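You operate a simulated robot arm through the tools that you are given. There is no shell and no other tool. Be economical: measure what you need, move in short steps, check, and stop when the job is done.

The job below is to be done with a simulated two-armed robot. You get a single attempt, and the scene is never put back.

Task
Drain the wash tray, wipe out the sludge and refill it.
Fine: tray drain tap open till it is empty, then closed; wipe with the blue pad and put it back; pump clean fluid about up to the red line. What is to be rubbed or washed off counts as gone when no trace of it is left.

The check looks at the end state, three seconds after you hand in, the way a careful person would. Anything else that was tipped, shoved, dropped, spilled or broken makes it a failure.

Robot
Two 7-joint arms with two-finger parallel grippers on one trunk, hanging from a carriage that runs on a rail from [-0.844, -0.005] to [1.336, 0.009] (x, y) and turns from -6.493 to 5.515 rad about z. Base frame: it is fixed where the carriage stands at the start and does not move with it; the origin is on the floor, on the carriage's upright axis, x ahead of it, y to its left, z up; the surface under the hand at the start is at about z = 0.88. Lengths are in m, angles in rad, forces in N, time in s.
The left shoulder is at the start at [0.04, 0.161, 1.313], the right one opposite. With the tool pointing down near the work surface each hand reaches from about 0.1 to 0.74 m from the robot's upright axis, wherever it stands, measured 20 degrees to its own side. Places, roughly: sludge [0.7, -0.3, 0.9]; tray drain tap [0.7, -0.1, 0.9]; tray pump plunger [0.7, -0.4, 1]. Payload 4.4 kg a hand.
The TCP of each hand is the grasp point between the finger pads, 0.023 m short of the fingertips. In the tool frame z runs along the fingers and y along their closing line. Largest opening 0.094 m; finger width 0.038, thickness 0.01; the body of the gripper, 0.054 by 0.096 m, starts 0.039 m behind the TCP.
Orientation is told as [roll, pitch, yaw] about the base's x, y, z axes, in that order, counted from this pose: with the fingers straight down and closing along the base's y, the tool's x points along the base's -x, its y along +y and its z along -z.

Tools
- The arms move only by the tool move_arm. It takes "left_steps", "right_steps" or both (then of equal length, played together; a hand with none holds still); each is a list of rows, each a list of 7 numbers: the turn, a rotation vector about the tool's x, y, z in rad, then the shift along the tool's x, y, z in cm, then the closure, from 0 (fully open) to 1 (shut). In form: [[rx, ry, rz, tx, ty, tz, grip], ...]. A call has 1 to 12 rows; each row shifts and turns the commanded pose from where the row before left it, along the tool's axes as they then stand. Each row takes 0.2 s and may step no farther than 0.05 m and 0.15 rad from the row before; otherwise, or with a gripper value out of range, the whole call is refused. Where a pose cannot be reached the arm comes as near as it can. A force on the tool above 40 N (or 10 N above the force at the start of the call, whichever is more), or a blocked arm, ends the call early, and 0.2 s more pass. The fingers move at their own pace (about 0.045 m/s each) and stop on an object; they squeeze with about 30 N. The grip force told is the motor's: it shows also when the fingers shut on nothing. Time passes only in rows, and 0.2 s behind the last, so rows that do not move let the fingers close. The reply holds the time, the measured pose of the TCP, the force on the tool along the base axes, the opening and the grip force, in the units named above and with some noise, with the torque about the TCP (base axes, N m) and any sound that the robot's microphone picked up, and new pictures: "pictures" is both (left out), scene, wrist or none (wrist: the cameras of the hands that moved).
- Cameras (640 x 400 px; columns grow to the right, rows downward): "scene" is now at [0.2312, -0.0386, 1.6104]; the picture's right is [-0.49, -0.87, 0.00], its down [-0.61, 0.35, -0.71] and it looks along [0.61, -0.35, -0.71] (base axes); focal length 261 px, centre (320, 200). "left" rides on the left gripper at [0.086, -0.016, -0.074] in its tool frame; the picture's right is [0.18, 0.98, 0.00], its down [-0.58, 0.11, -0.81] and it looks along [-0.79, 0.15, 0.59] (tool axes); focal length 243 px, centre (320, 200). "right" rides on the right gripper at [0.086, 0.016, -0.074] in its tool frame; the picture's right is [-0.18, 0.98, 0.00], its down [-0.58, -0.11, -0.81] and it looks along [-0.79, -0.15, 0.59] (tool axes); focal length 243 px, centre (320, 200). There is no depth. A picture from a camera that has moved, and an enlarged one, comes with that camera's place and axes in the base frame and with its lens.
- move_column(by): slides the trunk up (or, below 0, down) by that many m; the arms and the scene camera ride with it, the base frame stays. It gives what a move gives, with no picture.
- base_move(legs): drives the robot by 1 to 6 legs, each [ahead, left, turn to the left] in m, m and rad, along the robot's own axes; the way and the turn of a leg run together, so that a leg with both is an arc; at most 1.5 m and 3.142 rad a leg. The arms and the cameras ride along, it lands a little off, and it stops where it bumps. It keeps to its track: a leg is cut to what the track allows. It gives what a move gives, and a new picture of the scene camera.
- head_to(pan, tilt): turns the head with the scene camera to pan (to the left, within 1.501 rad either way) and tilt (down, from -0.506 to 1.204), counted from straight ahead of the robot. It gives what a move gives, and a new picture of the scene camera.
- enlarge(camera, box): a new picture of the part [left, top, right, bottom] of that camera's present view, enlarged. The clock stands still meanwhile.
- finish_job(): hands the job in; it is judged then, once.

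Work in short steps. Places have to be worked out from the pictures, the camera data and where the tool is seen: move nearer, look again, correct. Check each grasp and each placing, and mend what went wrong. You have 120 turns and 260 pictures in all, those below and enlarged ones among them. Open the grippers and draw the arms clear of the work before you hand the job in, unless the task says otherwise; then end with one line.

The tools are called as name(argument=value, ...) on one line, values as JSON. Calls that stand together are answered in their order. move_arm: Moves the arms, as the interface text tells. Its arguments: {"type":"object","properties":{"left_steps":{"type":"array"},"right_steps":{"type":"array"},"pictures":{"type":"string","enum":["both","scene","wrist","none"]}},"required":[]} The other tools are called the same way: move_column (by) slides the trunk up or down; base_move (legs) drives the base; head_to (pan, tilt) turns the head that bears the scene camera; enlarge (camera, box) takes an enlarged picture of a part of a camera's view; finish_job () hands the job in.

At the start:

```text
clock: 0.0
left_eef_pos: [0.6209, -0.0003, 1.3746]
left_tcp_rot: [0.001, 0.0, 0.0]
left_ft_force: [-0.6, 0.4, -0.7]
left_torque: [0.0, 0.01, 0.02]
left_width: 0.0942
left_grip_force: 0.0
right_eef_pos: [0.4288, -0.4582, 1.3532]
right_tcp_rot: [0.0, -0.001, 0.003]
right_ft_force: [-0.3, -0.8, 0.6]
right_torque: [-0.04, -0.01, -0.03]
right_width: 0.094
right_grip_force: 0.1
trunk travel left (down, up): [-0.45, 0.32]
robot x, y, heading: [-0.0013, 0.0021, -0.004]
head pan, tilt: [-0.518, 0.785]
```

scene: 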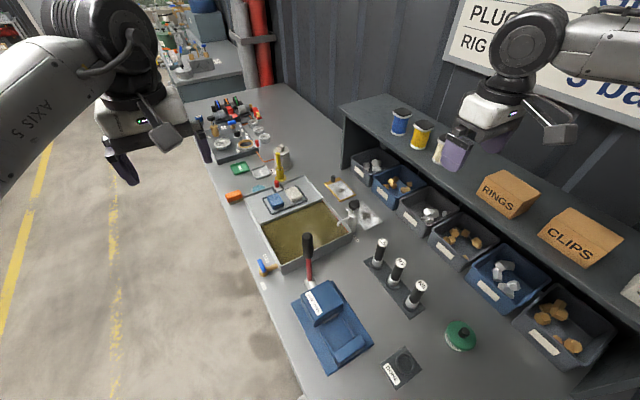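
right: 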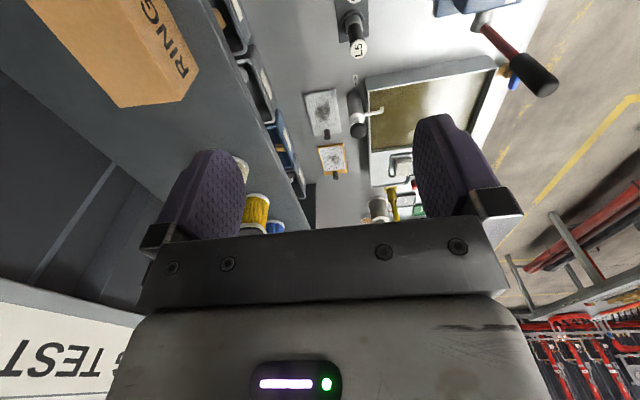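
left: 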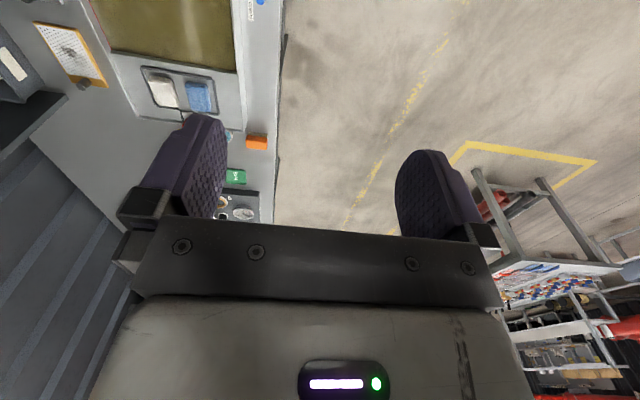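

I'll begin by taking a closer look at the tray, the tap, the pads and the pump.

enlarge(camera="scene", box=[220, 160, 400, 290])

enlarge(camera="right", box=[300, 40, 560, 220])

```text
3.08 times, centred on (310, 225) of scene
camera zoom: at [0.2312, -0.0386, 1.6104], right [-0.49, -0.87, 0.0], down [-0.61, 0.35, -0.71], along [0.61, -0.35, -0.71], focal length 803 px, centre (351, 123)
```

zoom: 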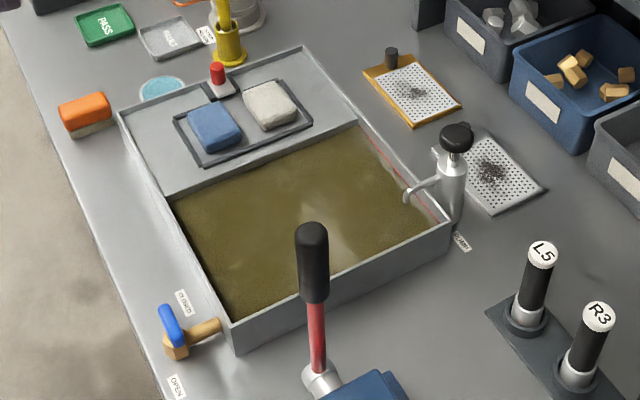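

```text
2.22 times, centred on (430, 130) of right
camera zoom: at [0.3425, -0.4416, 1.4279], right [0.18, 0.98, 0.0], down [0.58, -0.11, 0.81], along [0.79, -0.15, -0.59], focal length 539 px, centre (76, 356)
```

zoom: 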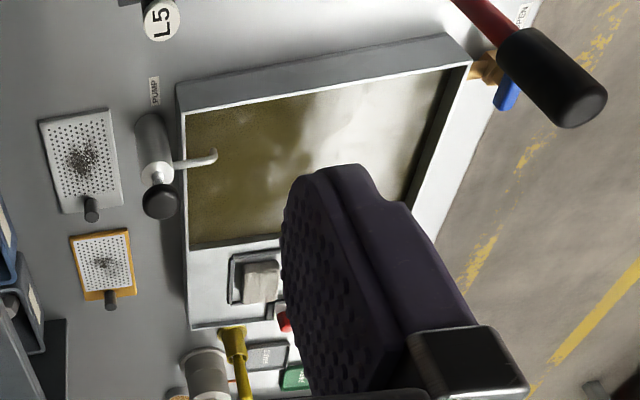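

I'll zoom in on the tap and on the pump and pads.

enlarge(camera="scene", box=[250, 235, 298, 275])

enlarge(camera="scene", box=[320, 185, 380, 235])

enlarge(camera="scene", box=[250, 165, 320, 215])

```text
10.00 times, centred on (274, 255) of scene
camera zoom: at [0.2312, -0.0386, 1.6104], right [-0.49, -0.87, 0.0], down [-0.61, 0.35, -0.71], along [0.61, -0.35, -0.71], focal length 2609 px, centre (780, -350)
```

zoom: 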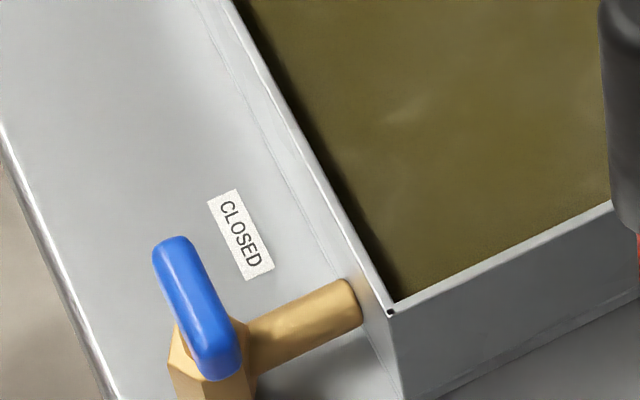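

```text
8.00 times, centred on (350, 210) of scene
camera zoom: at [0.2312, -0.0386, 1.6104], right [-0.49, -0.87, 0.0], down [-0.61, 0.35, -0.71], along [0.61, -0.35, -0.71], focal length 2087 px, centre (80, 120)
```

zoom: 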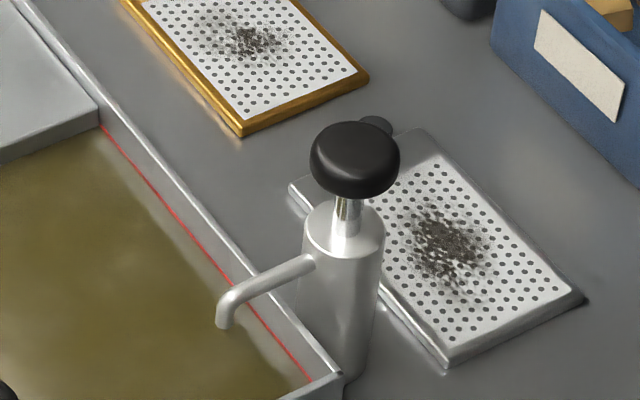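

```text
8.00 times, centred on (285, 190) of scene
camera zoom: at [0.2312, -0.0386, 1.6104], right [-0.49, -0.87, 0.0], down [-0.61, 0.35, -0.71], along [0.61, -0.35, -0.71], focal length 2087 px, centre (600, 280)
```

zoom: 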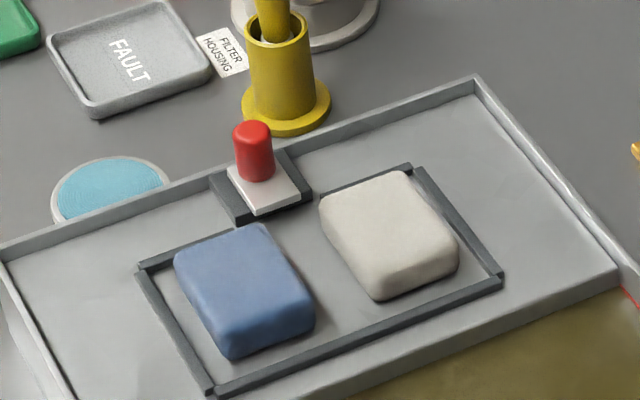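

I need to see where the OPEN label stands to know which way the lever turns.

enlarge(camera="scene", box=[240, 240, 304, 300])

head_to(pan=-0.25, tilt=0.95)

```text
6.67 times, centred on (272, 270) of scene
camera zoom: at [0.2312, -0.0386, 1.6104], right [-0.49, -0.87, 0.0], down [-0.61, 0.35, -0.71], along [0.61, -0.35, -0.71], focal length 1739 px, centre (640, -267)
```

zoom: 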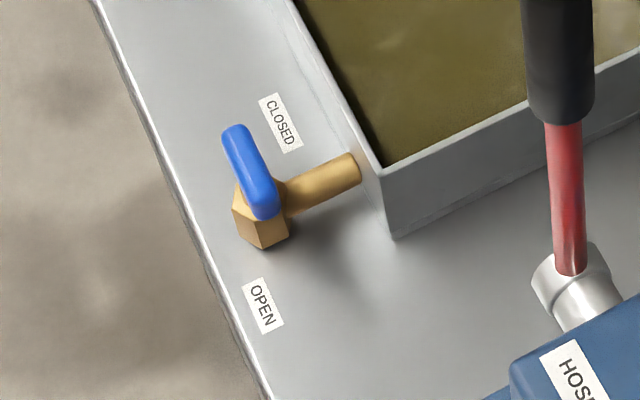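

```text
clock: 0.8
left_eef_pos: [0.6208, -0.0001, 1.3737]
left_tcp_rot: [0.0, -0.001, 0.0]
left_ft_force: [-0.9, 0.0, 0.4]
left_torque: [-0.04, 0.01, 0.04]
left_width: 0.094
left_grip_force: 0.0
right_eef_pos: [0.4285, -0.4569, 1.3528]
right_tcp_rot: [-0.001, 0.0, 0.0]
right_ft_force: [0.5, -0.1, -0.5]
right_torque: [0.03, -0.02, -0.03]
right_width: 0.0941
right_grip_force: 0.1
trunk travel left (down, up): [-0.45, 0.32]
robot x, y, heading: [0.0008, -0.0023, 0.002]
head pan, tilt: [-0.25, 0.949]
camera scene: at [0.231, -0.0163, 1.5978], right [-0.25, -0.97, 0.0], down [-0.79, 0.2, -0.58], along [0.56, -0.14, -0.81], focal length 261 px, centre (320, 200)
```

scene: 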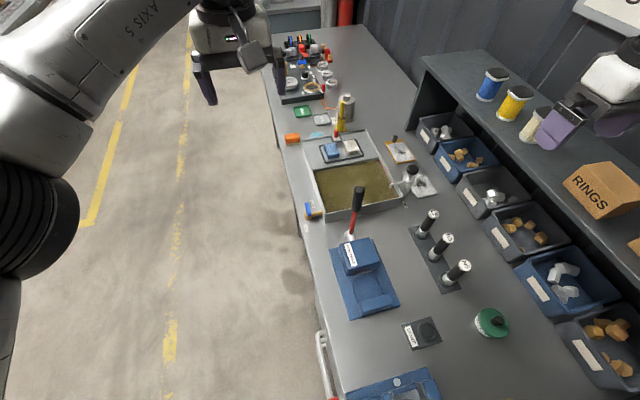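

The lever is horizontal, lies towards CLOSED (+x), and turns about a vertical axis, with OPEN on the -x side. I'll tuck the right hand in before driving the carriage closer to the tray.

move_arm(right_steps=[[0, 0, 0, 2.0, 3.0, 0, 0], [0, 0, 0, 2.0, 3.0, 0, 0], [0, 0, 0, 2.0, 3.0, 0, 0], [0, 0, 0, 2.0, 3.0, 0, 0], [0, 0, 0, 2.0, 3.0, 0, 0], [0, 0, 0, 2.0, 3.0, 0, 0]], pictures="none")

base_move(legs=[[0.3, 0, 0], [0, 0, -0.4]])

```text
clock: 2.2
left_eef_pos: [0.6219, -0.0004, 1.3745]
left_tcp_rot: [-0.001, 0.0, -0.001]
left_ft_force: [0.4, 0.3, -0.6]
left_torque: [0.03, 0.0, 0.03]
left_width: 0.0941
left_grip_force: 0.0
right_eef_pos: [0.3095, -0.2783, 1.3545]
right_tcp_rot: [-0.001, 0.001, 0.001]
right_ft_force: [-0.3, 0.3, 0.1]
right_torque: [-0.02, -0.03, 0.01]
right_width: 0.094
right_grip_force: 0.1
trunk travel left (down, up): [-0.45, 0.32]
robot x, y, heading: [0.0005, -0.0018, 0.001]
head pan, tilt: [-0.25, 0.949]
```

```text
clock: 5.4
left_eef_pos: [0.8641, -0.2395, 1.3731]
left_tcp_rot: [0.0, 0.002, -0.396]
left_ft_force: [-0.5, 0.0, 0.6]
left_torque: [0.02, 0.02, 0.01]
left_width: 0.094
left_grip_force: 0.1
right_eef_pos: [0.4687, -0.3758, 1.3545]
right_tcp_rot: [0.001, 0.0, -0.396]
right_ft_force: [0.1, 0.3, 0.4]
right_torque: [-0.02, 0.01, 0.02]
right_width: 0.0942
right_grip_force: 0.1
trunk travel left (down, up): [-0.45, 0.32]
robot x, y, heading: [0.2906, 0.0016, -0.399]
head pan, tilt: [-0.25, 0.949]
camera scene: at [0.4977, -0.1024, 1.5977], right [-0.6, -0.8, 0.0], down [-0.65, 0.49, -0.58], along [0.46, -0.35, -0.81], focal length 261 px, centre (320, 200)
```

scene: 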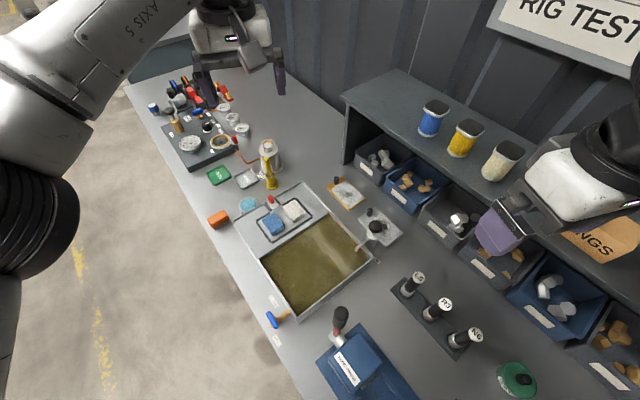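

The new viewpoint gives a baseline to measure from, so I'll zoom in on the tap and on the whole tray.

enlarge(camera="scene", box=[250, 285, 314, 325])

enlarge(camera="scene", box=[220, 175, 412, 295])

```text
10.00 times, centred on (282, 305) of scene
camera zoom: at [0.4977, -0.1024, 1.5977], right [-0.6, -0.8, 0.0], down [-0.65, 0.49, -0.58], along [0.46, -0.35, -0.81], focal length 2609 px, centre (700, -850)
```

zoom: 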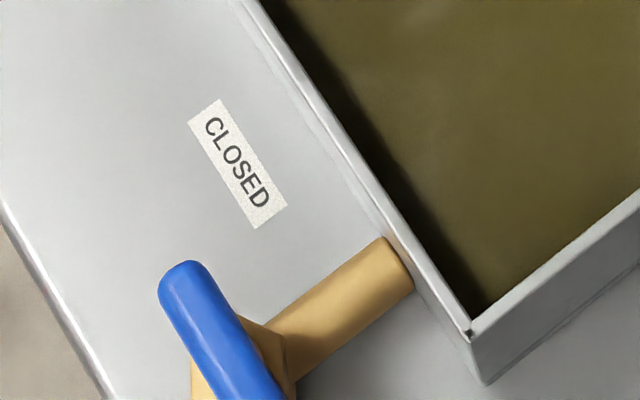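

```text
3.33 times, centred on (316, 235) of scene
camera zoom: at [0.4977, -0.1024, 1.5977], right [-0.6, -0.8, 0.0], down [-0.65, 0.49, -0.58], along [0.46, -0.35, -0.81], focal length 870 px, centre (333, 83)
```

zoom: 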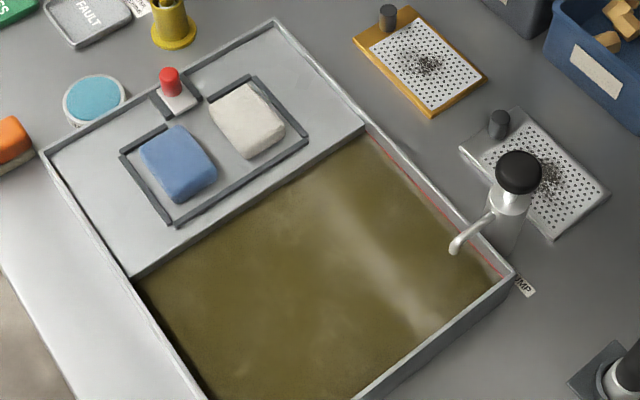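

Lever bar: about x 0.64–0.69, y -0.09, z 0.94, but the pivot is unclear. I'll bring the left hand back and low so its camera sees the tap from the side.

move_arm(left_steps=[[0, 0, 0, 3.6, 0.4, 2.5, 0], [0, 0, 0, 3.6, 0.4, 2.5, 0], [0, 0, 0, 3.6, 0.4, 2.5, 0], [0, 0, 0, 3.6, 0.4, 2.5, 0], [0, 0, 0, 3.6, 0.4, 2.5, 0], [0, 0, 0, 3.6, 0.4, 2.5, 0], [0, 0, 0, 3.6, 0.4, 2.5, 0], [0, 0, 0, 3.6, 0.4, 2.5, 0], [0, 0, 0, 3.6, 0.4, 2.5, 0], [0, 0, 0, 3.6, 0.4, 2.5, 0], [0, 0, 0, 3.6, 0.4, 2.5, 0]], pictures="both")

```text
clock: 7.8
left_eef_pos: [0.5192, -0.055, 1.0996]
left_tcp_rot: [-0.002, 0.0, -0.398]
left_ft_force: [0.1, 0.1, 0.2]
left_torque: [0.01, 0.0, -0.01]
left_width: 0.0941
left_grip_force: 0.1
left hand out of reach, approached as far as the arm can: row 11
right_eef_pos: [0.4692, -0.3756, 1.3548]
right_tcp_rot: [-0.001, -0.001, -0.398]
right_ft_force: [0.2, 0.7, -0.1]
right_torque: [0.01, -0.04, -0.02]
right_width: 0.0937
right_grip_force: 0.1
trunk travel left (down, up): [-0.45, 0.32]
robot x, y, heading: [0.2915, -0.0011, -0.399]
head pan, tilt: [-0.25, 0.949]
camera scene: at [0.4974, -0.1026, 1.5978], right [-0.6, -0.8, 0.0], down [-0.65, 0.49, -0.58], along [0.46, -0.35, -0.81], focal length 261 px, centre (320, 200)
camera left: at [0.4338, -0.0369, 1.175], right [0.21, 0.98, 0.0], down [0.58, -0.12, 0.81], along [0.79, -0.17, -0.59], focal length 243 px, centre (320, 200)
```

scene: 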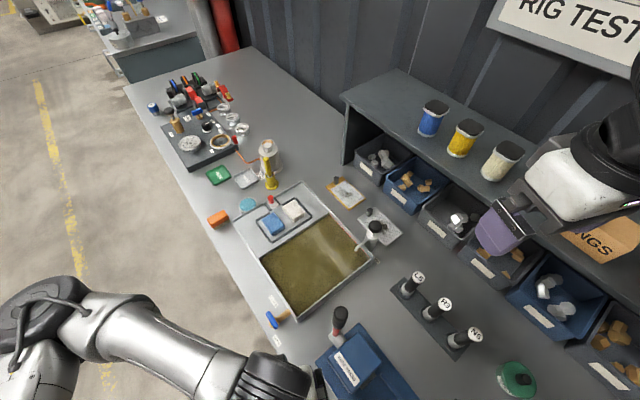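
left: 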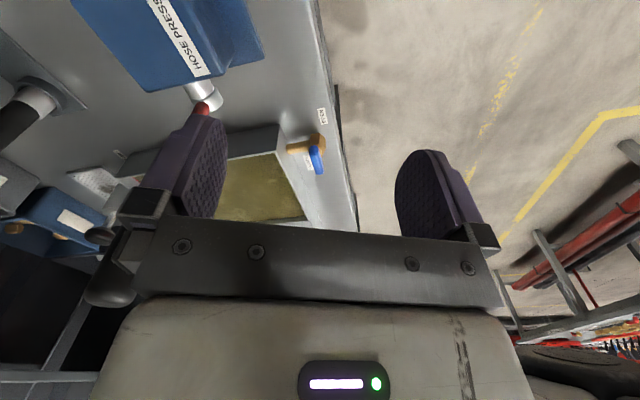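

enlarge(camera="left", box=[270, 95, 350, 185])

```text
4.44 times, centred on (310, 140) of left
camera zoom: at [0.4338, -0.0369, 1.175], right [0.21, 0.98, 0.0], down [0.58, -0.12, 0.81], along [0.79, -0.17, -0.59], focal length 1078 px, centre (364, 467)
```

zoom: 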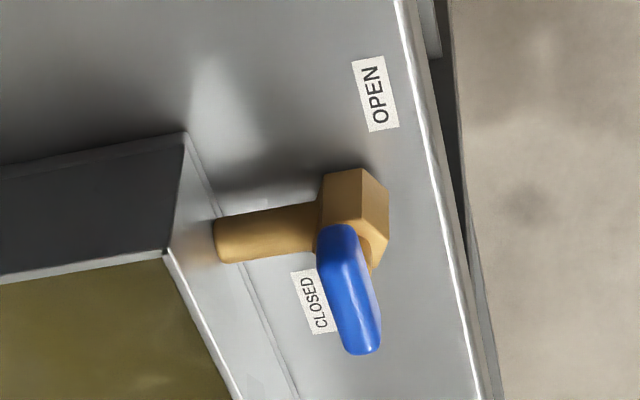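

enlarge(camera="scene", box=[252, 300, 300, 348])

```text
8.33 times, centred on (276, 324) of scene
camera zoom: at [0.4974, -0.1026, 1.5978], right [-0.6, -0.8, 0.0], down [-0.65, 0.49, -0.58], along [0.46, -0.35, -0.81], focal length 2174 px, centre (687, -833)
```

zoom: 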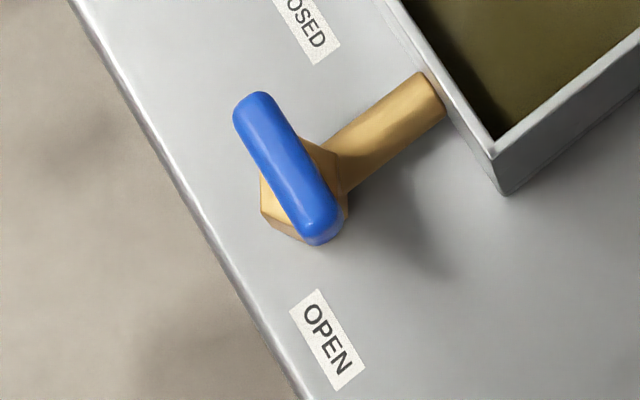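

The bar lies on top of the hex body and extends mainly to +x; the pivot is about (0.661, -0.09), so the turn is about vertical. I'll align the left hand over the bar's tip end, fingers half closed, well above it.

move_arm(left_steps=[[0, 0, -0.1, 0, 0, 0, 0.55], [0, 0, -0.1, 0, 0, 0, 0.55], [0, 0, -0.1, 0, 0, 0, 0.55], [0, 0, -0.098, 0, 0, 0, 0.55], [0, 0, 0, -4.15, -0.85, 1.5, 0.55], [0, 0, 0, -4.15, -0.9, 1.5, 0.55], [0, 0, 0, -4.15, -0.9, 2, 0.55], [0, 0, 0, -4.15, -0.9, 2, 0.55]])

```text
clock: 9.6
left_eef_pos: [0.6871, -0.089, 1.0281]
left_tcp_rot: [0.0, 0.0, 0.001]
left_ft_force: [0.2, -0.2, 0.0]
left_torque: [-0.03, 0.02, -0.01]
left_width: 0.0423
left_grip_force: 0.1
right_eef_pos: [0.4703, -0.3753, 1.3548]
right_tcp_rot: [-0.001, 0.0, -0.399]
right_ft_force: [0.2, 0.9, -0.1]
right_torque: [-0.01, 0.02, -0.03]
right_width: 0.0942
right_grip_force: 0.1
trunk travel left (down, up): [-0.45, 0.32]
robot x, y, heading: [0.2919, 0.003, -0.401]
head pan, tilt: [-0.25, 0.949]
camera scene: at [0.4979, -0.1023, 1.5978], right [-0.6, -0.8, 0.0], down [-0.65, 0.49, -0.58], along [0.46, -0.35, -0.81], focal length 261 px, centre (320, 200)
camera left: at [0.6006, -0.1066, 1.1026], right [-0.18, 0.98, 0.0], down [0.58, 0.11, 0.81], along [0.79, 0.15, -0.59], focal length 243 px, centre (320, 200)
```

scene: 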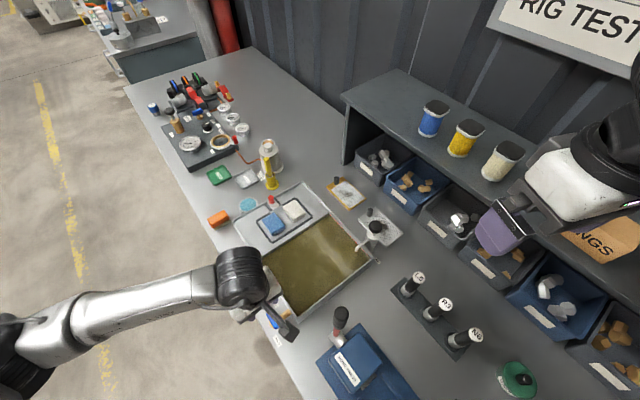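
left: 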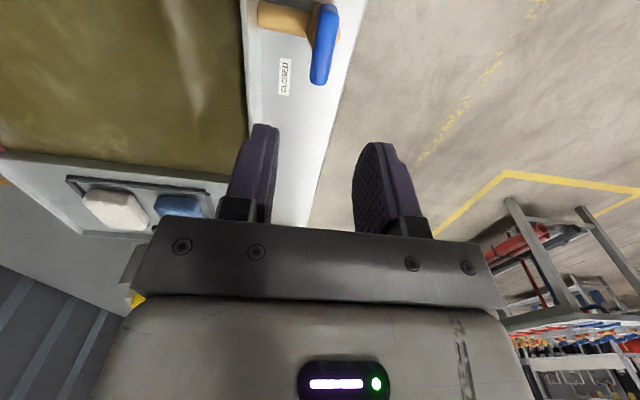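

The tip fixes at (0.683, -0.091). I'll descend so the fingertips straddle the bar just above the hex, then close.

move_arm(left_steps=[[0, 0, 0, 0.2, -0.1, 3, 0.55], [0, 0, 0, 0.2, -0.1, 3, 0.55], [0, 0, 0, 0, 0, 1.6, 0.55], [0, 0, 0, 0, 0, 0, 1], [0, 0, 0, 0, 0, 0, 1], [0, 0, 0, 0, 0, 0, 1], [0, 0, 0, 0, 0, 0, 1]], pictures="wrist")

```text
clock: 11.2
left_eef_pos: [0.6811, -0.0918, 0.9516]
left_tcp_rot: [0.002, -0.001, 0.001]
left_ft_force: [1.0, 2.1, -5.2]
left_torque: [0.02, 0.06, 0.22]
left_width: 0.0128
left_grip_force: 45.4
right_eef_pos: [0.4693, -0.3755, 1.354]
right_tcp_rot: [0.0, 0.0, -0.399]
right_ft_force: [-0.5, 0.2, 0.3]
right_torque: [-0.02, 0.01, 0.02]
right_width: 0.094
right_grip_force: 0.0
trunk travel left (down, up): [-0.45, 0.32]
robot x, y, heading: [0.2917, 0.0015, -0.4]
head pan, tilt: [-0.25, 0.949]
camera left: at [0.596, -0.1085, 1.0262], right [-0.19, 0.98, 0.0], down [0.58, 0.11, 0.81], along [0.79, 0.15, -0.59], focal length 243 px, centre (320, 200)
```

left: 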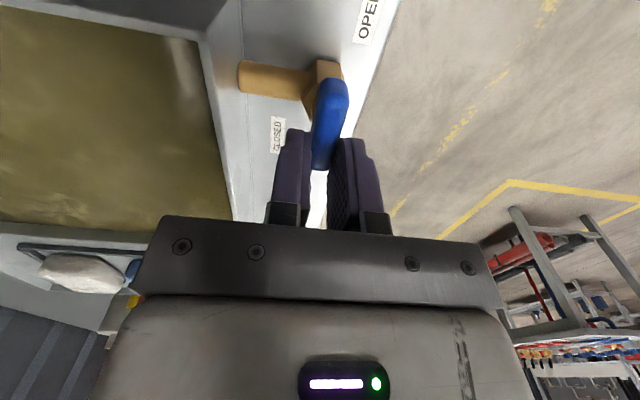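

The bar is held (12.8 mm). I'll try a small counterclockwise turn, tip towards +y, and watch the force.

move_arm(left_steps=[[0, 0, -0.12, 0.015, 0.24, 0, 1], [0, 0, -0.12, 0.015, 0.24, 0, 1], [0, 0, -0.12, 0.015, 0.24, 0, 1], [0, 0, 0, 0, 0, 0, 1]], pictures="wrist")

```text
clock: 12.2
left_eef_pos: [0.6805, -0.0853, 0.9519]
left_tcp_rot: [-0.003, 0.001, 0.361]
left_ft_force: [-0.6, -7.4, -3.9]
left_torque: [0.31, -0.92, 0.09]
left_width: 0.0128
left_grip_force: 44.7
right_eef_pos: [0.4693, -0.3754, 1.3548]
right_tcp_rot: [-0.003, 0.001, -0.399]
right_ft_force: [0.5, -0.9, 0.0]
right_torque: [0.04, -0.01, -0.02]
right_width: 0.0938
right_grip_force: 0.0
trunk travel left (down, up): [-0.45, 0.32]
robot x, y, heading: [0.2931, -0.0019, -0.395]
head pan, tilt: [-0.25, 0.949]
camera left: at [0.6063, -0.1324, 1.0263], right [-0.52, 0.85, 0.0], down [0.5, 0.31, 0.81], along [0.69, 0.42, -0.59], focal length 243 px, centre (320, 200)
```

left: 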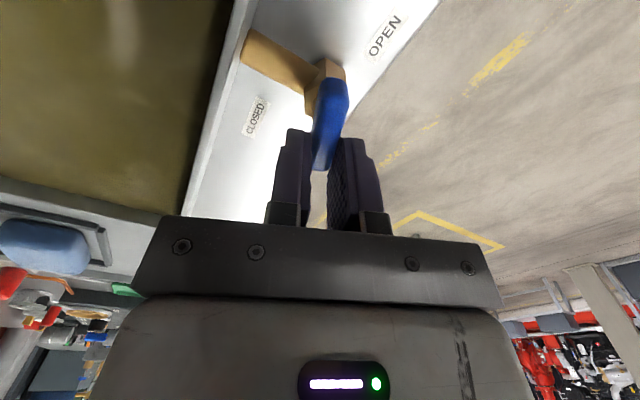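

It turns freely this way. I'll continue to about 90°.

move_arm(left_steps=[[0, 0, -0.12, 0.015, 0.24, 0, 1], [0, 0, -0.12, 0.015, 0.24, 0, 1], [0, 0, -0.12, 0.015, 0.24, 0, 1], [0, 0, -0.12, 0.015, 0.24, 0, 1], [0, 0, -0.12, 0.015, 0.24, 0, 1], [0, 0, -0.12, 0.015, 0.24, 0, 1], [0, 0, -0.12, 0.015, 0.24, 0, 1], [0, 0, -0.12, 0.015, 0.24, 0, 1], [0, 0, -0.12, 0.015, 0.24, 0, 1], [0, 0, -0.12, 0.015, 0.24, 0, 1], [0, 0, 0, 0, 0, 0, 1]])

```text
clock: 14.6
left_eef_pos: [0.6671, -0.0758, 0.953]
left_tcp_rot: [-0.006, 0.006, 1.565]
left_ft_force: [20.0, -22.3, -12.1]
left_torque: [-0.11, -0.16, 0.33]
left_width: 0.0127
left_grip_force: 44.8
right_eef_pos: [0.4719, -0.3786, 1.3566]
right_tcp_rot: [-0.002, -0.004, -0.398]
right_ft_force: [1.0, -0.6, 0.2]
right_torque: [0.0, 0.01, 0.01]
right_width: 0.0937
right_grip_force: 0.0
trunk travel left (down, up): [-0.45, 0.32]
robot x, y, heading: [0.291, -0.0008, -0.398]
head pan, tilt: [-0.25, 0.949]
camera scene: at [0.4994, -0.1044, 1.5987], right [-0.6, -0.8, 0.0], down [-0.65, 0.49, -0.59], along [0.47, -0.35, -0.81], focal length 261 px, centre (320, 200)
camera left: at [0.6829, -0.1617, 1.0288], right [-0.98, -0.18, 0.0], down [-0.11, 0.59, 0.8], along [-0.14, 0.79, -0.6], focal length 243 px, centre (320, 200)
```

scene: 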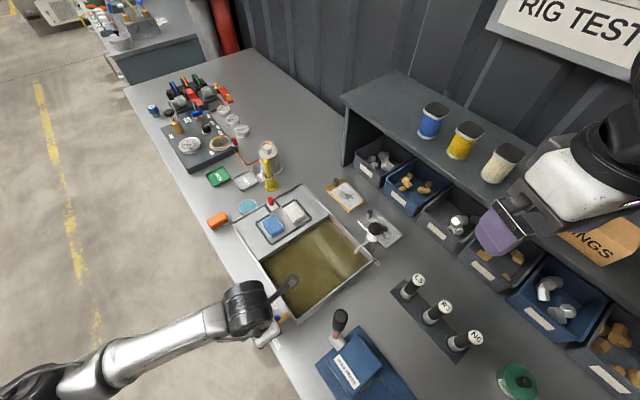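
left: 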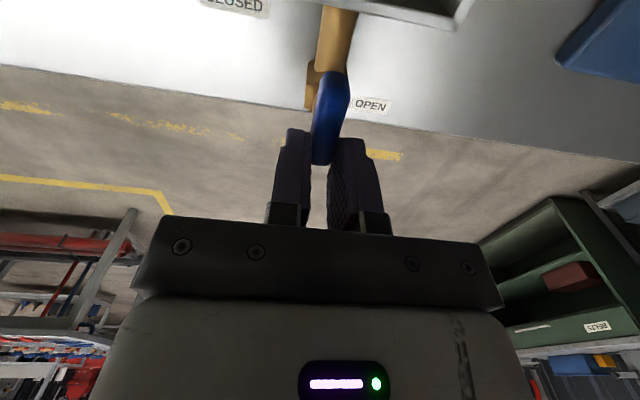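

The lever is now in line with the pipe beside the OPEN label. I'll wait and see whether the level falls.

move_arm(left_steps=[[0, 0, 0, 0, 0, 0, 1], [0, 0, 0, 0, 0, 0, 1], [0, 0, 0, 0, 0, 0, 1], [0, 0, 0, 0, 0, 0, 1], [0, 0, 0, 0, 0, 0, 1], [0, 0, 0, 0, 0, 0, 1], [0, 0, 0, 0, 0, 0, 1], [0, 0, 0, 0, 0, 0, 1], [0, 0, 0, 0, 0, 0, 1], [0, 0, 0, 0, 0, 0, 1]], pictures="none")

enlarge(camera="scene", box=[220, 175, 412, 325])

```text
clock: 16.8
left_eef_pos: [0.6664, -0.0738, 0.9524]
left_tcp_rot: [-0.002, 0.005, 1.561]
left_ft_force: [15.7, -18.8, 11.8]
left_torque: [-0.38, -0.27, 0.25]
left_width: 0.0129
left_grip_force: 45.1
right_eef_pos: [0.4719, -0.3779, 1.356]
right_tcp_rot: [-0.001, -0.004, -0.399]
right_ft_force: [0.1, 0.9, -0.2]
right_torque: [-0.01, -0.01, 0.0]
right_width: 0.094
right_grip_force: 0.2
trunk travel left (down, up): [-0.45, 0.32]
robot x, y, heading: [0.2929, 0.0003, -0.401]
head pan, tilt: [-0.25, 0.949]
```

```text
2.67 times, centred on (316, 250) of scene
camera zoom: at [0.4996, -0.1042, 1.5987], right [-0.6, -0.8, 0.0], down [-0.65, 0.49, -0.59], along [0.47, -0.35, -0.81], focal length 696 px, centre (331, 67)
```

zoom: 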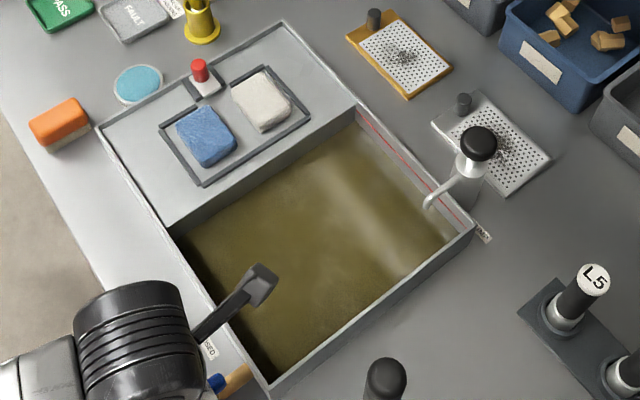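

The level is falling, so the tap is open. I'll keep waiting.

move_arm(left_steps=[[0, 0, 0, 0, 0, 0, 1], [0, 0, 0, 0, 0, 0, 1], [0, 0, 0, 0, 0, 0, 1], [0, 0, 0, 0, 0, 0, 1], [0, 0, 0, 0, 0, 0, 1], [0, 0, 0, 0, 0, 0, 1], [0, 0, 0, 0, 0, 0, 1], [0, 0, 0, 0, 0, 0, 1], [0, 0, 0, 0, 0, 0, 1], [0, 0, 0, 0, 0, 0, 1], [0, 0, 0, 0, 0, 0, 1], [0, 0, 0, 0, 0, 0, 1]], pictures="none")

move_arm(left_steps=[[0, 0, 0, 0, 0, 0, 1], [0, 0, 0, 0, 0, 0, 1], [0, 0, 0, 0, 0, 0, 1], [0, 0, 0, 0, 0, 0, 1], [0, 0, 0, 0, 0, 0, 1], [0, 0, 0, 0, 0, 0, 1], [0, 0, 0, 0, 0, 0, 1], [0, 0, 0, 0, 0, 0, 1], [0, 0, 0, 0, 0, 0, 1], [0, 0, 0, 0, 0, 0, 1], [0, 0, 0, 0, 0, 0, 1], [0, 0, 0, 0, 0, 0, 1]], pictures="none")

enlarge(camera="scene", box=[220, 175, 412, 325])

```text
clock: 19.4
left_eef_pos: [0.6669, -0.0741, 0.9532]
left_tcp_rot: [-0.003, 0.004, 1.561]
left_ft_force: [14.0, -16.2, 17.0]
left_torque: [-0.39, -0.23, 0.23]
left_width: 0.013
left_grip_force: 44.9
right_eef_pos: [0.4717, -0.3769, 1.3553]
right_tcp_rot: [-0.001, -0.003, -0.398]
right_ft_force: [0.2, -0.3, 0.4]
right_torque: [-0.01, 0.0, -0.01]
right_width: 0.0942
right_grip_force: 0.0
trunk travel left (down, up): [-0.45, 0.32]
robot x, y, heading: [0.2919, -0.0009, -0.397]
head pan, tilt: [-0.25, 0.949]
```

```text
clock: 22.0
left_eef_pos: [0.6661, -0.0746, 0.953]
left_tcp_rot: [-0.003, 0.005, 1.562]
left_ft_force: [14.1, -15.1, 16.4]
left_torque: [-0.45, -0.22, 0.22]
left_width: 0.0128
left_grip_force: 45.7
right_eef_pos: [0.4729, -0.3781, 1.3551]
right_tcp_rot: [-0.003, -0.003, -0.398]
right_ft_force: [-0.1, 0.8, -0.3]
right_torque: [0.01, -0.06, -0.03]
right_width: 0.094
right_grip_force: 0.0
trunk travel left (down, up): [-0.45, 0.32]
robot x, y, heading: [0.2909, 0.0019, -0.396]
head pan, tilt: [-0.25, 0.949]
```

```text
2.67 times, centred on (316, 250) of scene
camera zoom: at [0.4995, -0.1038, 1.5986], right [-0.6, -0.8, 0.0], down [-0.65, 0.49, -0.58], along [0.47, -0.35, -0.81], focal length 696 px, centre (331, 67)
```

zoom: 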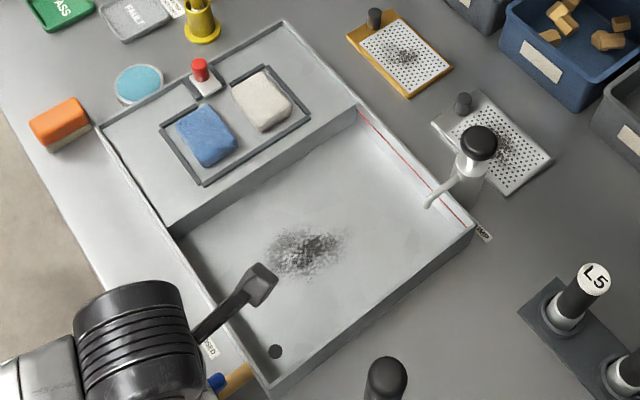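

The tray is empty and the sludge patch shows on the floor. I'll turn the lever back to CLOSED along the same arc.

move_arm(left_steps=[[0, 0, 0.13, 0.015, -0.26, 0, 1], [0, 0, 0.13, 0.015, -0.26, 0, 1], [0, 0, 0.13, 0.015, -0.26, 0, 1], [0, 0, 0.13, 0.015, -0.26, 0, 1], [0, 0, 0.13, 0.015, -0.26, 0, 1], [0, 0, 0.13, 0.015, -0.26, 0, 1], [0, 0, 0.13, 0.015, -0.26, 0, 1], [0, 0, 0.13, 0.015, -0.26, 0, 1], [0, 0, 0.13, 0.015, -0.26, 0, 1], [0, 0, 0.13, 0.015, -0.26, 0, 1], [0, 0, 0.13, 0.015, -0.26, 0, 1], [0, 0, 0.13, 0.015, -0.26, 0, 1]], pictures="wrist")

```text
clock: 24.6
left_eef_pos: [0.6835, -0.0928, 0.9523]
left_tcp_rot: [-0.002, 0.001, 0.0]
left_ft_force: [0.0, -5.7, 20.1]
left_torque: [-0.06, 0.33, 0.46]
left_width: 0.0127
left_grip_force: 44.8
right_eef_pos: [0.4692, -0.376, 1.355]
right_tcp_rot: [-0.001, -0.001, -0.399]
right_ft_force: [0.5, 0.0, -0.2]
right_torque: [0.0, -0.01, -0.01]
right_width: 0.0939
right_grip_force: 0.1
trunk travel left (down, up): [-0.45, 0.32]
robot x, y, heading: [0.2955, 0.0012, -0.396]
head pan, tilt: [-0.25, 0.949]
camera left: at [0.5988, -0.1082, 1.0275], right [-0.18, 0.98, 0.0], down [0.58, 0.11, 0.81], along [0.79, 0.15, -0.59], focal length 243 px, centre (320, 200)
```

left: 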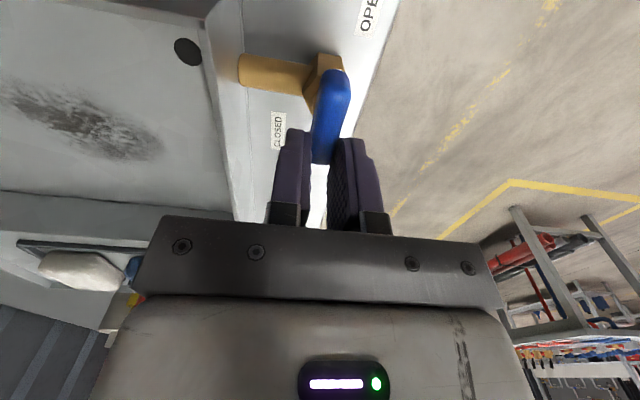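

The lever is back at CLOSED. I'll give it a slight extra nudge to seat it, release, and rise.

move_arm(left_steps=[[0, 0, 0.04, 0, -0.08, 0, 1], [0, 0, 0, 0, 0, 0, 1], [0, 0, -0.04, 0, 0.08, 0, 0.6], [0, 0, 0, 0, 0, 0, 0.6], [0, 0, 0, 0, 0, 0, 0.6], [0, 0, 0, 0, 0, -4, 0.6], [0, 0, 0, 0, 0, -4.5, 0.6], [0, 0, 0, 0, 0, -4.5, 0.6], [0, 0, 0, 0, 0, -4.5, 0]], pictures="wrist")

enlarge(camera="scene", box=[220, 175, 412, 325])

```text
clock: 26.6
left_eef_pos: [0.6821, -0.0919, 1.1248]
left_tcp_rot: [-0.002, 0.0, 0.001]
left_ft_force: [0.2, 0.5, 0.8]
left_torque: [0.03, 0.05, 0.02]
left_width: 0.0724
left_grip_force: 0.1
right_eef_pos: [0.4694, -0.3746, 1.3537]
right_tcp_rot: [0.001, 0.0, -0.398]
right_ft_force: [-0.2, 0.4, -0.2]
right_torque: [0.01, 0.02, -0.01]
right_width: 0.0941
right_grip_force: 0.1
trunk travel left (down, up): [-0.45, 0.32]
robot x, y, heading: [0.2897, 0.0049, -0.393]
head pan, tilt: [-0.25, 0.949]
camera left: at [0.5967, -0.1087, 1.201], right [-0.18, 0.98, 0.0], down [0.58, 0.11, 0.81], along [0.79, 0.15, -0.59], focal length 243 px, centre (320, 200)
```

left: 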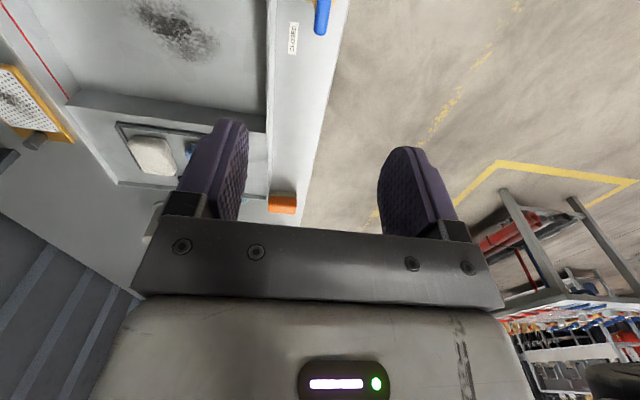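

```text
2.67 times, centred on (316, 250) of scene
camera zoom: at [0.4979, -0.1024, 1.5977], right [-0.6, -0.8, 0.0], down [-0.65, 0.49, -0.58], along [0.46, -0.35, -0.81], focal length 696 px, centre (331, 67)
```

zoom: 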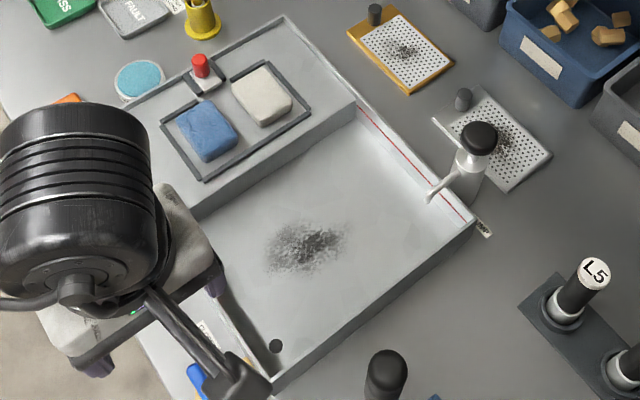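

The tap is closed and the tray is dry, with only the sludge patch left. Pad ≈ (0.887, -0.228, top 0.941), sludge ≈ (0.734, -0.247). I'll move the carriage 0.15 m further so both arms reach over the tray and stay clear of the press handle.

base_move(legs=[[0.138, 0.058, 0], [0, 0, -0.2]])

```text
clock: 28.8
left_eef_pos: [0.8048, -0.17, 1.1254]
left_tcp_rot: [0.003, -0.001, -0.207]
left_ft_force: [0.1, -0.5, 0.3]
left_torque: [0.02, -0.01, 0.0]
left_width: 0.0942
left_grip_force: 0.1
right_eef_pos: [0.539, -0.4018, 1.3542]
right_tcp_rot: [0.001, 0.001, -0.605]
right_ft_force: [-0.3, 0.2, -0.8]
right_torque: [-0.05, -0.01, -0.02]
right_width: 0.0939
right_grip_force: 0.0
trunk travel left (down, up): [-0.45, 0.32]
robot x, y, heading: [0.4413, 0.0024, -0.608]
head pan, tilt: [-0.25, 0.949]
camera scene: at [0.6224, -0.1417, 1.5978], right [-0.76, -0.66, 0.0], down [-0.53, 0.61, -0.58], along [0.38, -0.44, -0.81], focal length 261 px, centre (320, 200)
```

scene: 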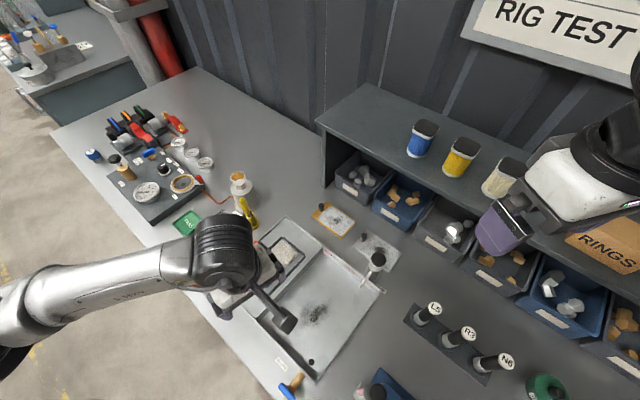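

move_arm(left_steps=[[0, 0, -0.104, 0, 0, 0, 0.38], [0, 0, -0.103, 0, 0, 0, 0.38], [0, 0, 0, -2.7, -1.93, 1.5, 0.38], [0, 0, 0, -2.7, -1.93, 1.5, 0.38], [0, 0, 0, -2.7, -1.93, 1.5, 0.38]])

```text
clock: 30.0
left_eef_pos: [0.8862, -0.23, 1.0805]
left_tcp_rot: [0.0, -0.001, 0.0]
left_ft_force: [-0.4, -0.1, -0.1]
left_torque: [-0.01, -0.01, -0.01]
left_width: 0.0584
left_grip_force: 0.0
right_eef_pos: [0.5383, -0.4022, 1.3545]
right_tcp_rot: [-0.001, 0.001, -0.603]
right_ft_force: [0.7, 0.2, 0.9]
right_torque: [0.01, 0.0, 0.0]
right_width: 0.094
right_grip_force: 0.1
trunk travel left (down, up): [-0.45, 0.32]
robot x, y, heading: [0.4431, 0.0019, -0.601]
head pan, tilt: [-0.25, 0.949]
camera scene: at [0.6225, -0.1416, 1.5978], right [-0.76, -0.66, 0.0], down [-0.53, 0.61, -0.58], along [0.38, -0.44, -0.81], focal length 261 px, centre (320, 200)
camera left: at [0.8005, -0.2467, 1.155], right [-0.18, 0.98, 0.0], down [0.58, 0.11, 0.81], along [0.79, 0.15, -0.59], focal length 243 px, centre (320, 200)
```

scene: 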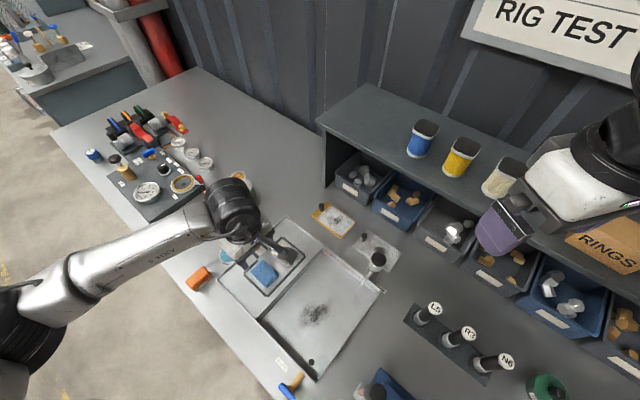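
left: 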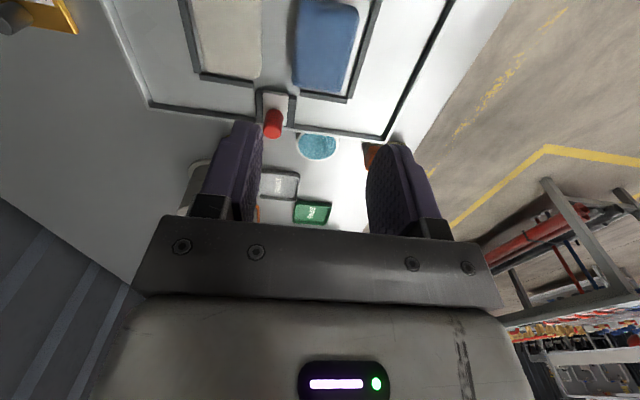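

The pad is centred near (0.888, -0.226), yawed slightly by about +0.12. I'll align and descend until the fingertips are beside it.

move_arm(left_steps=[[0, 0, -0.12, -0.1, 0.4, 3, 0.33], [0, 0, 0, 0, 0, 4, 0.33], [0, 0, 0, 0, 0, 3.5, 0.33], [0, 0, 0, 0, 0, 0, 0.33]])

```text
clock: 31.0
left_eef_pos: [0.8854, -0.2285, 0.9754]
left_tcp_rot: [0.0, 0.0, 0.121]
left_ft_force: [0.2, 0.2, -0.2]
left_torque: [-0.02, -0.05, -0.01]
left_width: 0.0632
left_grip_force: 0.1
right_eef_pos: [0.5378, -0.4027, 1.3538]
right_tcp_rot: [0.002, 0.001, -0.606]
right_ft_force: [0.0, 0.2, 0.5]
right_torque: [0.02, 0.03, -0.03]
right_width: 0.0938
right_grip_force: 0.1
trunk travel left (down, up): [-0.45, 0.32]
robot x, y, heading: [0.4421, 0.004, -0.608]
head pan, tilt: [-0.25, 0.949]
camera scene: at [0.6225, -0.1416, 1.5978], right [-0.76, -0.66, 0.0], down [-0.53, 0.61, -0.58], along [0.38, -0.44, -0.81], focal length 261 px, centre (320, 200)
camera left: at [0.8025, -0.2556, 1.0506], right [-0.3, 0.95, 0.0], down [0.56, 0.18, 0.81], along [0.77, 0.24, -0.59], focal length 243 px, centre (320, 200)
```

scene: 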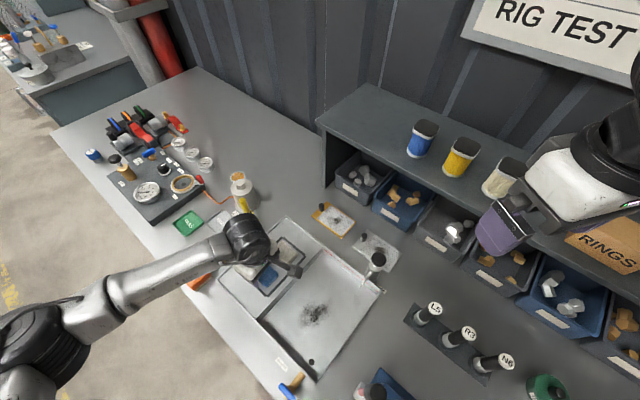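
left: 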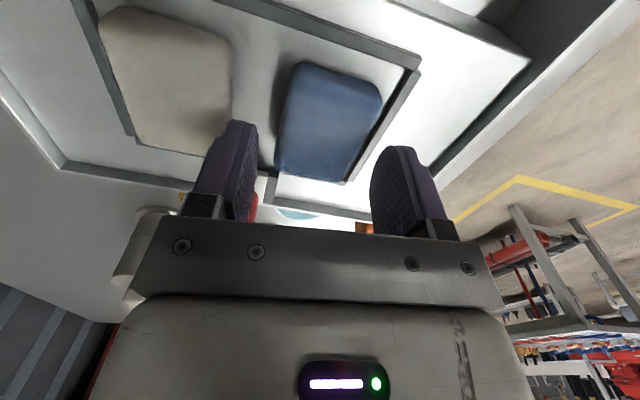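

Well lined up. I'll shift 2.5 mm, go down the last bit, close, and look.

move_arm(left_steps=[[0, 0, 0, 0, 0.25, 1.3, 0.33], [0, 0, 0, 0, 0, 1.3, 0.33], [0, 0, 0, 0, 0, 0, 1], [0, 0, 0, 0, 0, 0, 1], [0, 0, 0, 0, 0, 0, 1], [0, 0, 0, 0, 0, 0, 1]], pictures="wrist")

```text
clock: 31.6
left_eef_pos: [0.8862, -0.225, 0.9556]
left_tcp_rot: [-0.003, 0.001, 0.12]
left_ft_force: [-4.8, 12.3, 37.5]
left_torque: [2.05, -0.41, 0.34]
left_width: 0.0476
left_grip_force: 4.3
right_eef_pos: [0.5387, -0.4008, 1.3538]
right_tcp_rot: [0.0, 0.001, -0.604]
right_ft_force: [0.0, -0.1, -0.8]
right_torque: [0.0, -0.02, 0.02]
right_width: 0.0938
right_grip_force: 0.0
trunk travel left (down, up): [-0.45, 0.32]
robot x, y, heading: [0.4401, 0.0043, -0.603]
head pan, tilt: [-0.25, 0.949]
stopped in row 3 (left hand): the force on the tool passed its limit at 50 N (the readings are from after the stop); the commanded pose is now the measured one
camera left: at [0.8038, -0.2518, 1.0315], right [-0.3, 0.95, 0.0], down [0.57, 0.18, 0.8], along [0.77, 0.24, -0.59], focal length 243 px, centre (320, 200)
```

left: 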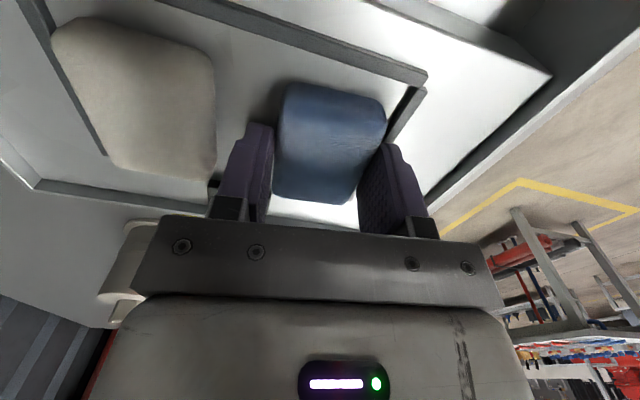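

The +y finger landed on the holder's rim (z ≈ 0.932). I'll rise 2 mm and close there to see whether the overlap is enough to grip.

move_arm(left_steps=[[0, 0, 0, 0, 0, -0.3, 0.5], [0, 0, 0, 0, 0, 0, 1], [0, 0, 0, 0, 0, 0, 1], [0, 0, 0, 0, 0, 0, 1], [0, 0, 0, 0, 0, 0, 1]], pictures="wrist")

```text
clock: 32.8
left_eef_pos: [0.8867, -0.2281, 0.9577]
left_tcp_rot: [-0.004, 0.002, 0.119]
left_ft_force: [-0.7, 0.1, 0.7]
left_torque: [0.0, 0.0, -0.01]
left_width: 0.0447
left_grip_force: 30.1
right_eef_pos: [0.5383, -0.4019, 1.3554]
right_tcp_rot: [0.0, 0.001, -0.606]
right_ft_force: [0.2, -0.1, 0.4]
right_torque: [0.03, 0.01, 0.01]
right_width: 0.094
right_grip_force: 0.0
trunk travel left (down, up): [-0.45, 0.32]
robot x, y, heading: [0.4454, 0.0012, -0.608]
head pan, tilt: [-0.25, 0.949]
camera left: at [0.8035, -0.2538, 1.0328], right [-0.3, 0.95, 0.0], down [0.57, 0.18, 0.8], along [0.77, 0.24, -0.59], focal length 243 px, centre (320, 200)
```

left: 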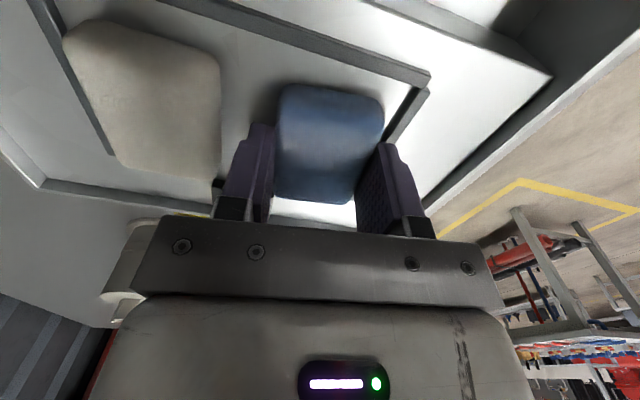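

It grips the pad (44.7 mm, 30 N). I'll lift a little to test the hold.

move_arm(left_steps=[[0, 0, 0, 0, 0, -1, 1], [0, 0, 0, 0, 0, -2, 1], [0, 0, 0, 0, 0, -3, 1], [0, 0, 0, 0, 0, 0, 1]])

enlarge(camera="scene", box=[200, 210, 400, 360])

```text
clock: 33.8
left_eef_pos: [0.8865, -0.2283, 1.0147]
left_tcp_rot: [-0.005, 0.003, 0.121]
left_ft_force: [-0.5, -0.2, -0.6]
left_torque: [-0.01, 0.05, -0.02]
left_width: 0.0449
left_grip_force: 29.7
right_eef_pos: [0.5389, -0.4034, 1.3544]
right_tcp_rot: [-0.001, 0.0, -0.606]
right_ft_force: [0.1, 0.6, 0.1]
right_torque: [0.02, 0.0, 0.02]
right_width: 0.0943
right_grip_force: 0.0
trunk travel left (down, up): [-0.45, 0.32]
robot x, y, heading: [0.4431, 0.0053, -0.606]
head pan, tilt: [-0.25, 0.949]
camera scene: at [0.6222, -0.1415, 1.5977], right [-0.76, -0.66, 0.0], down [-0.53, 0.61, -0.58], along [0.38, -0.44, -0.81], focal length 261 px, centre (320, 200)
camera left: at [0.8036, -0.2542, 1.0914], right [-0.3, 0.95, 0.0], down [0.57, 0.18, 0.8], along [0.77, 0.24, -0.59], focal length 243 px, centre (320, 200)
```

scene: 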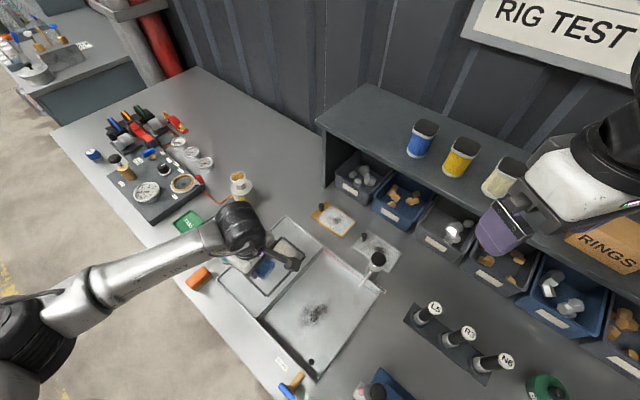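
left: 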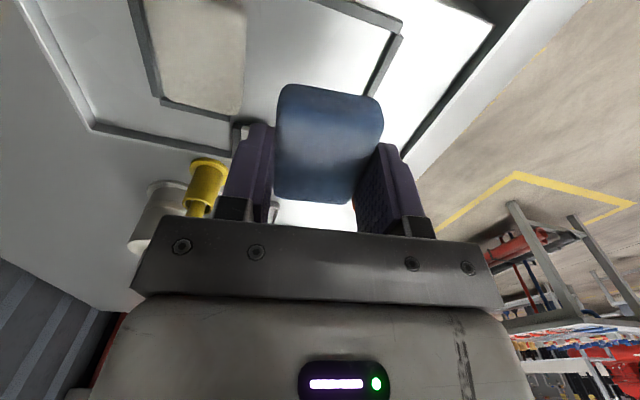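

```text
2.67 times, centred on (300, 285) of scene
camera zoom: at [0.6222, -0.1415, 1.5977], right [-0.76, -0.66, 0.0], down [-0.53, 0.61, -0.58], along [0.38, -0.44, -0.81], focal length 696 px, centre (373, -27)
```

zoom: 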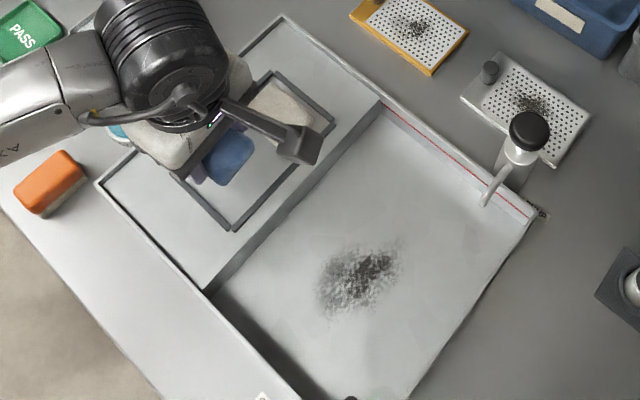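

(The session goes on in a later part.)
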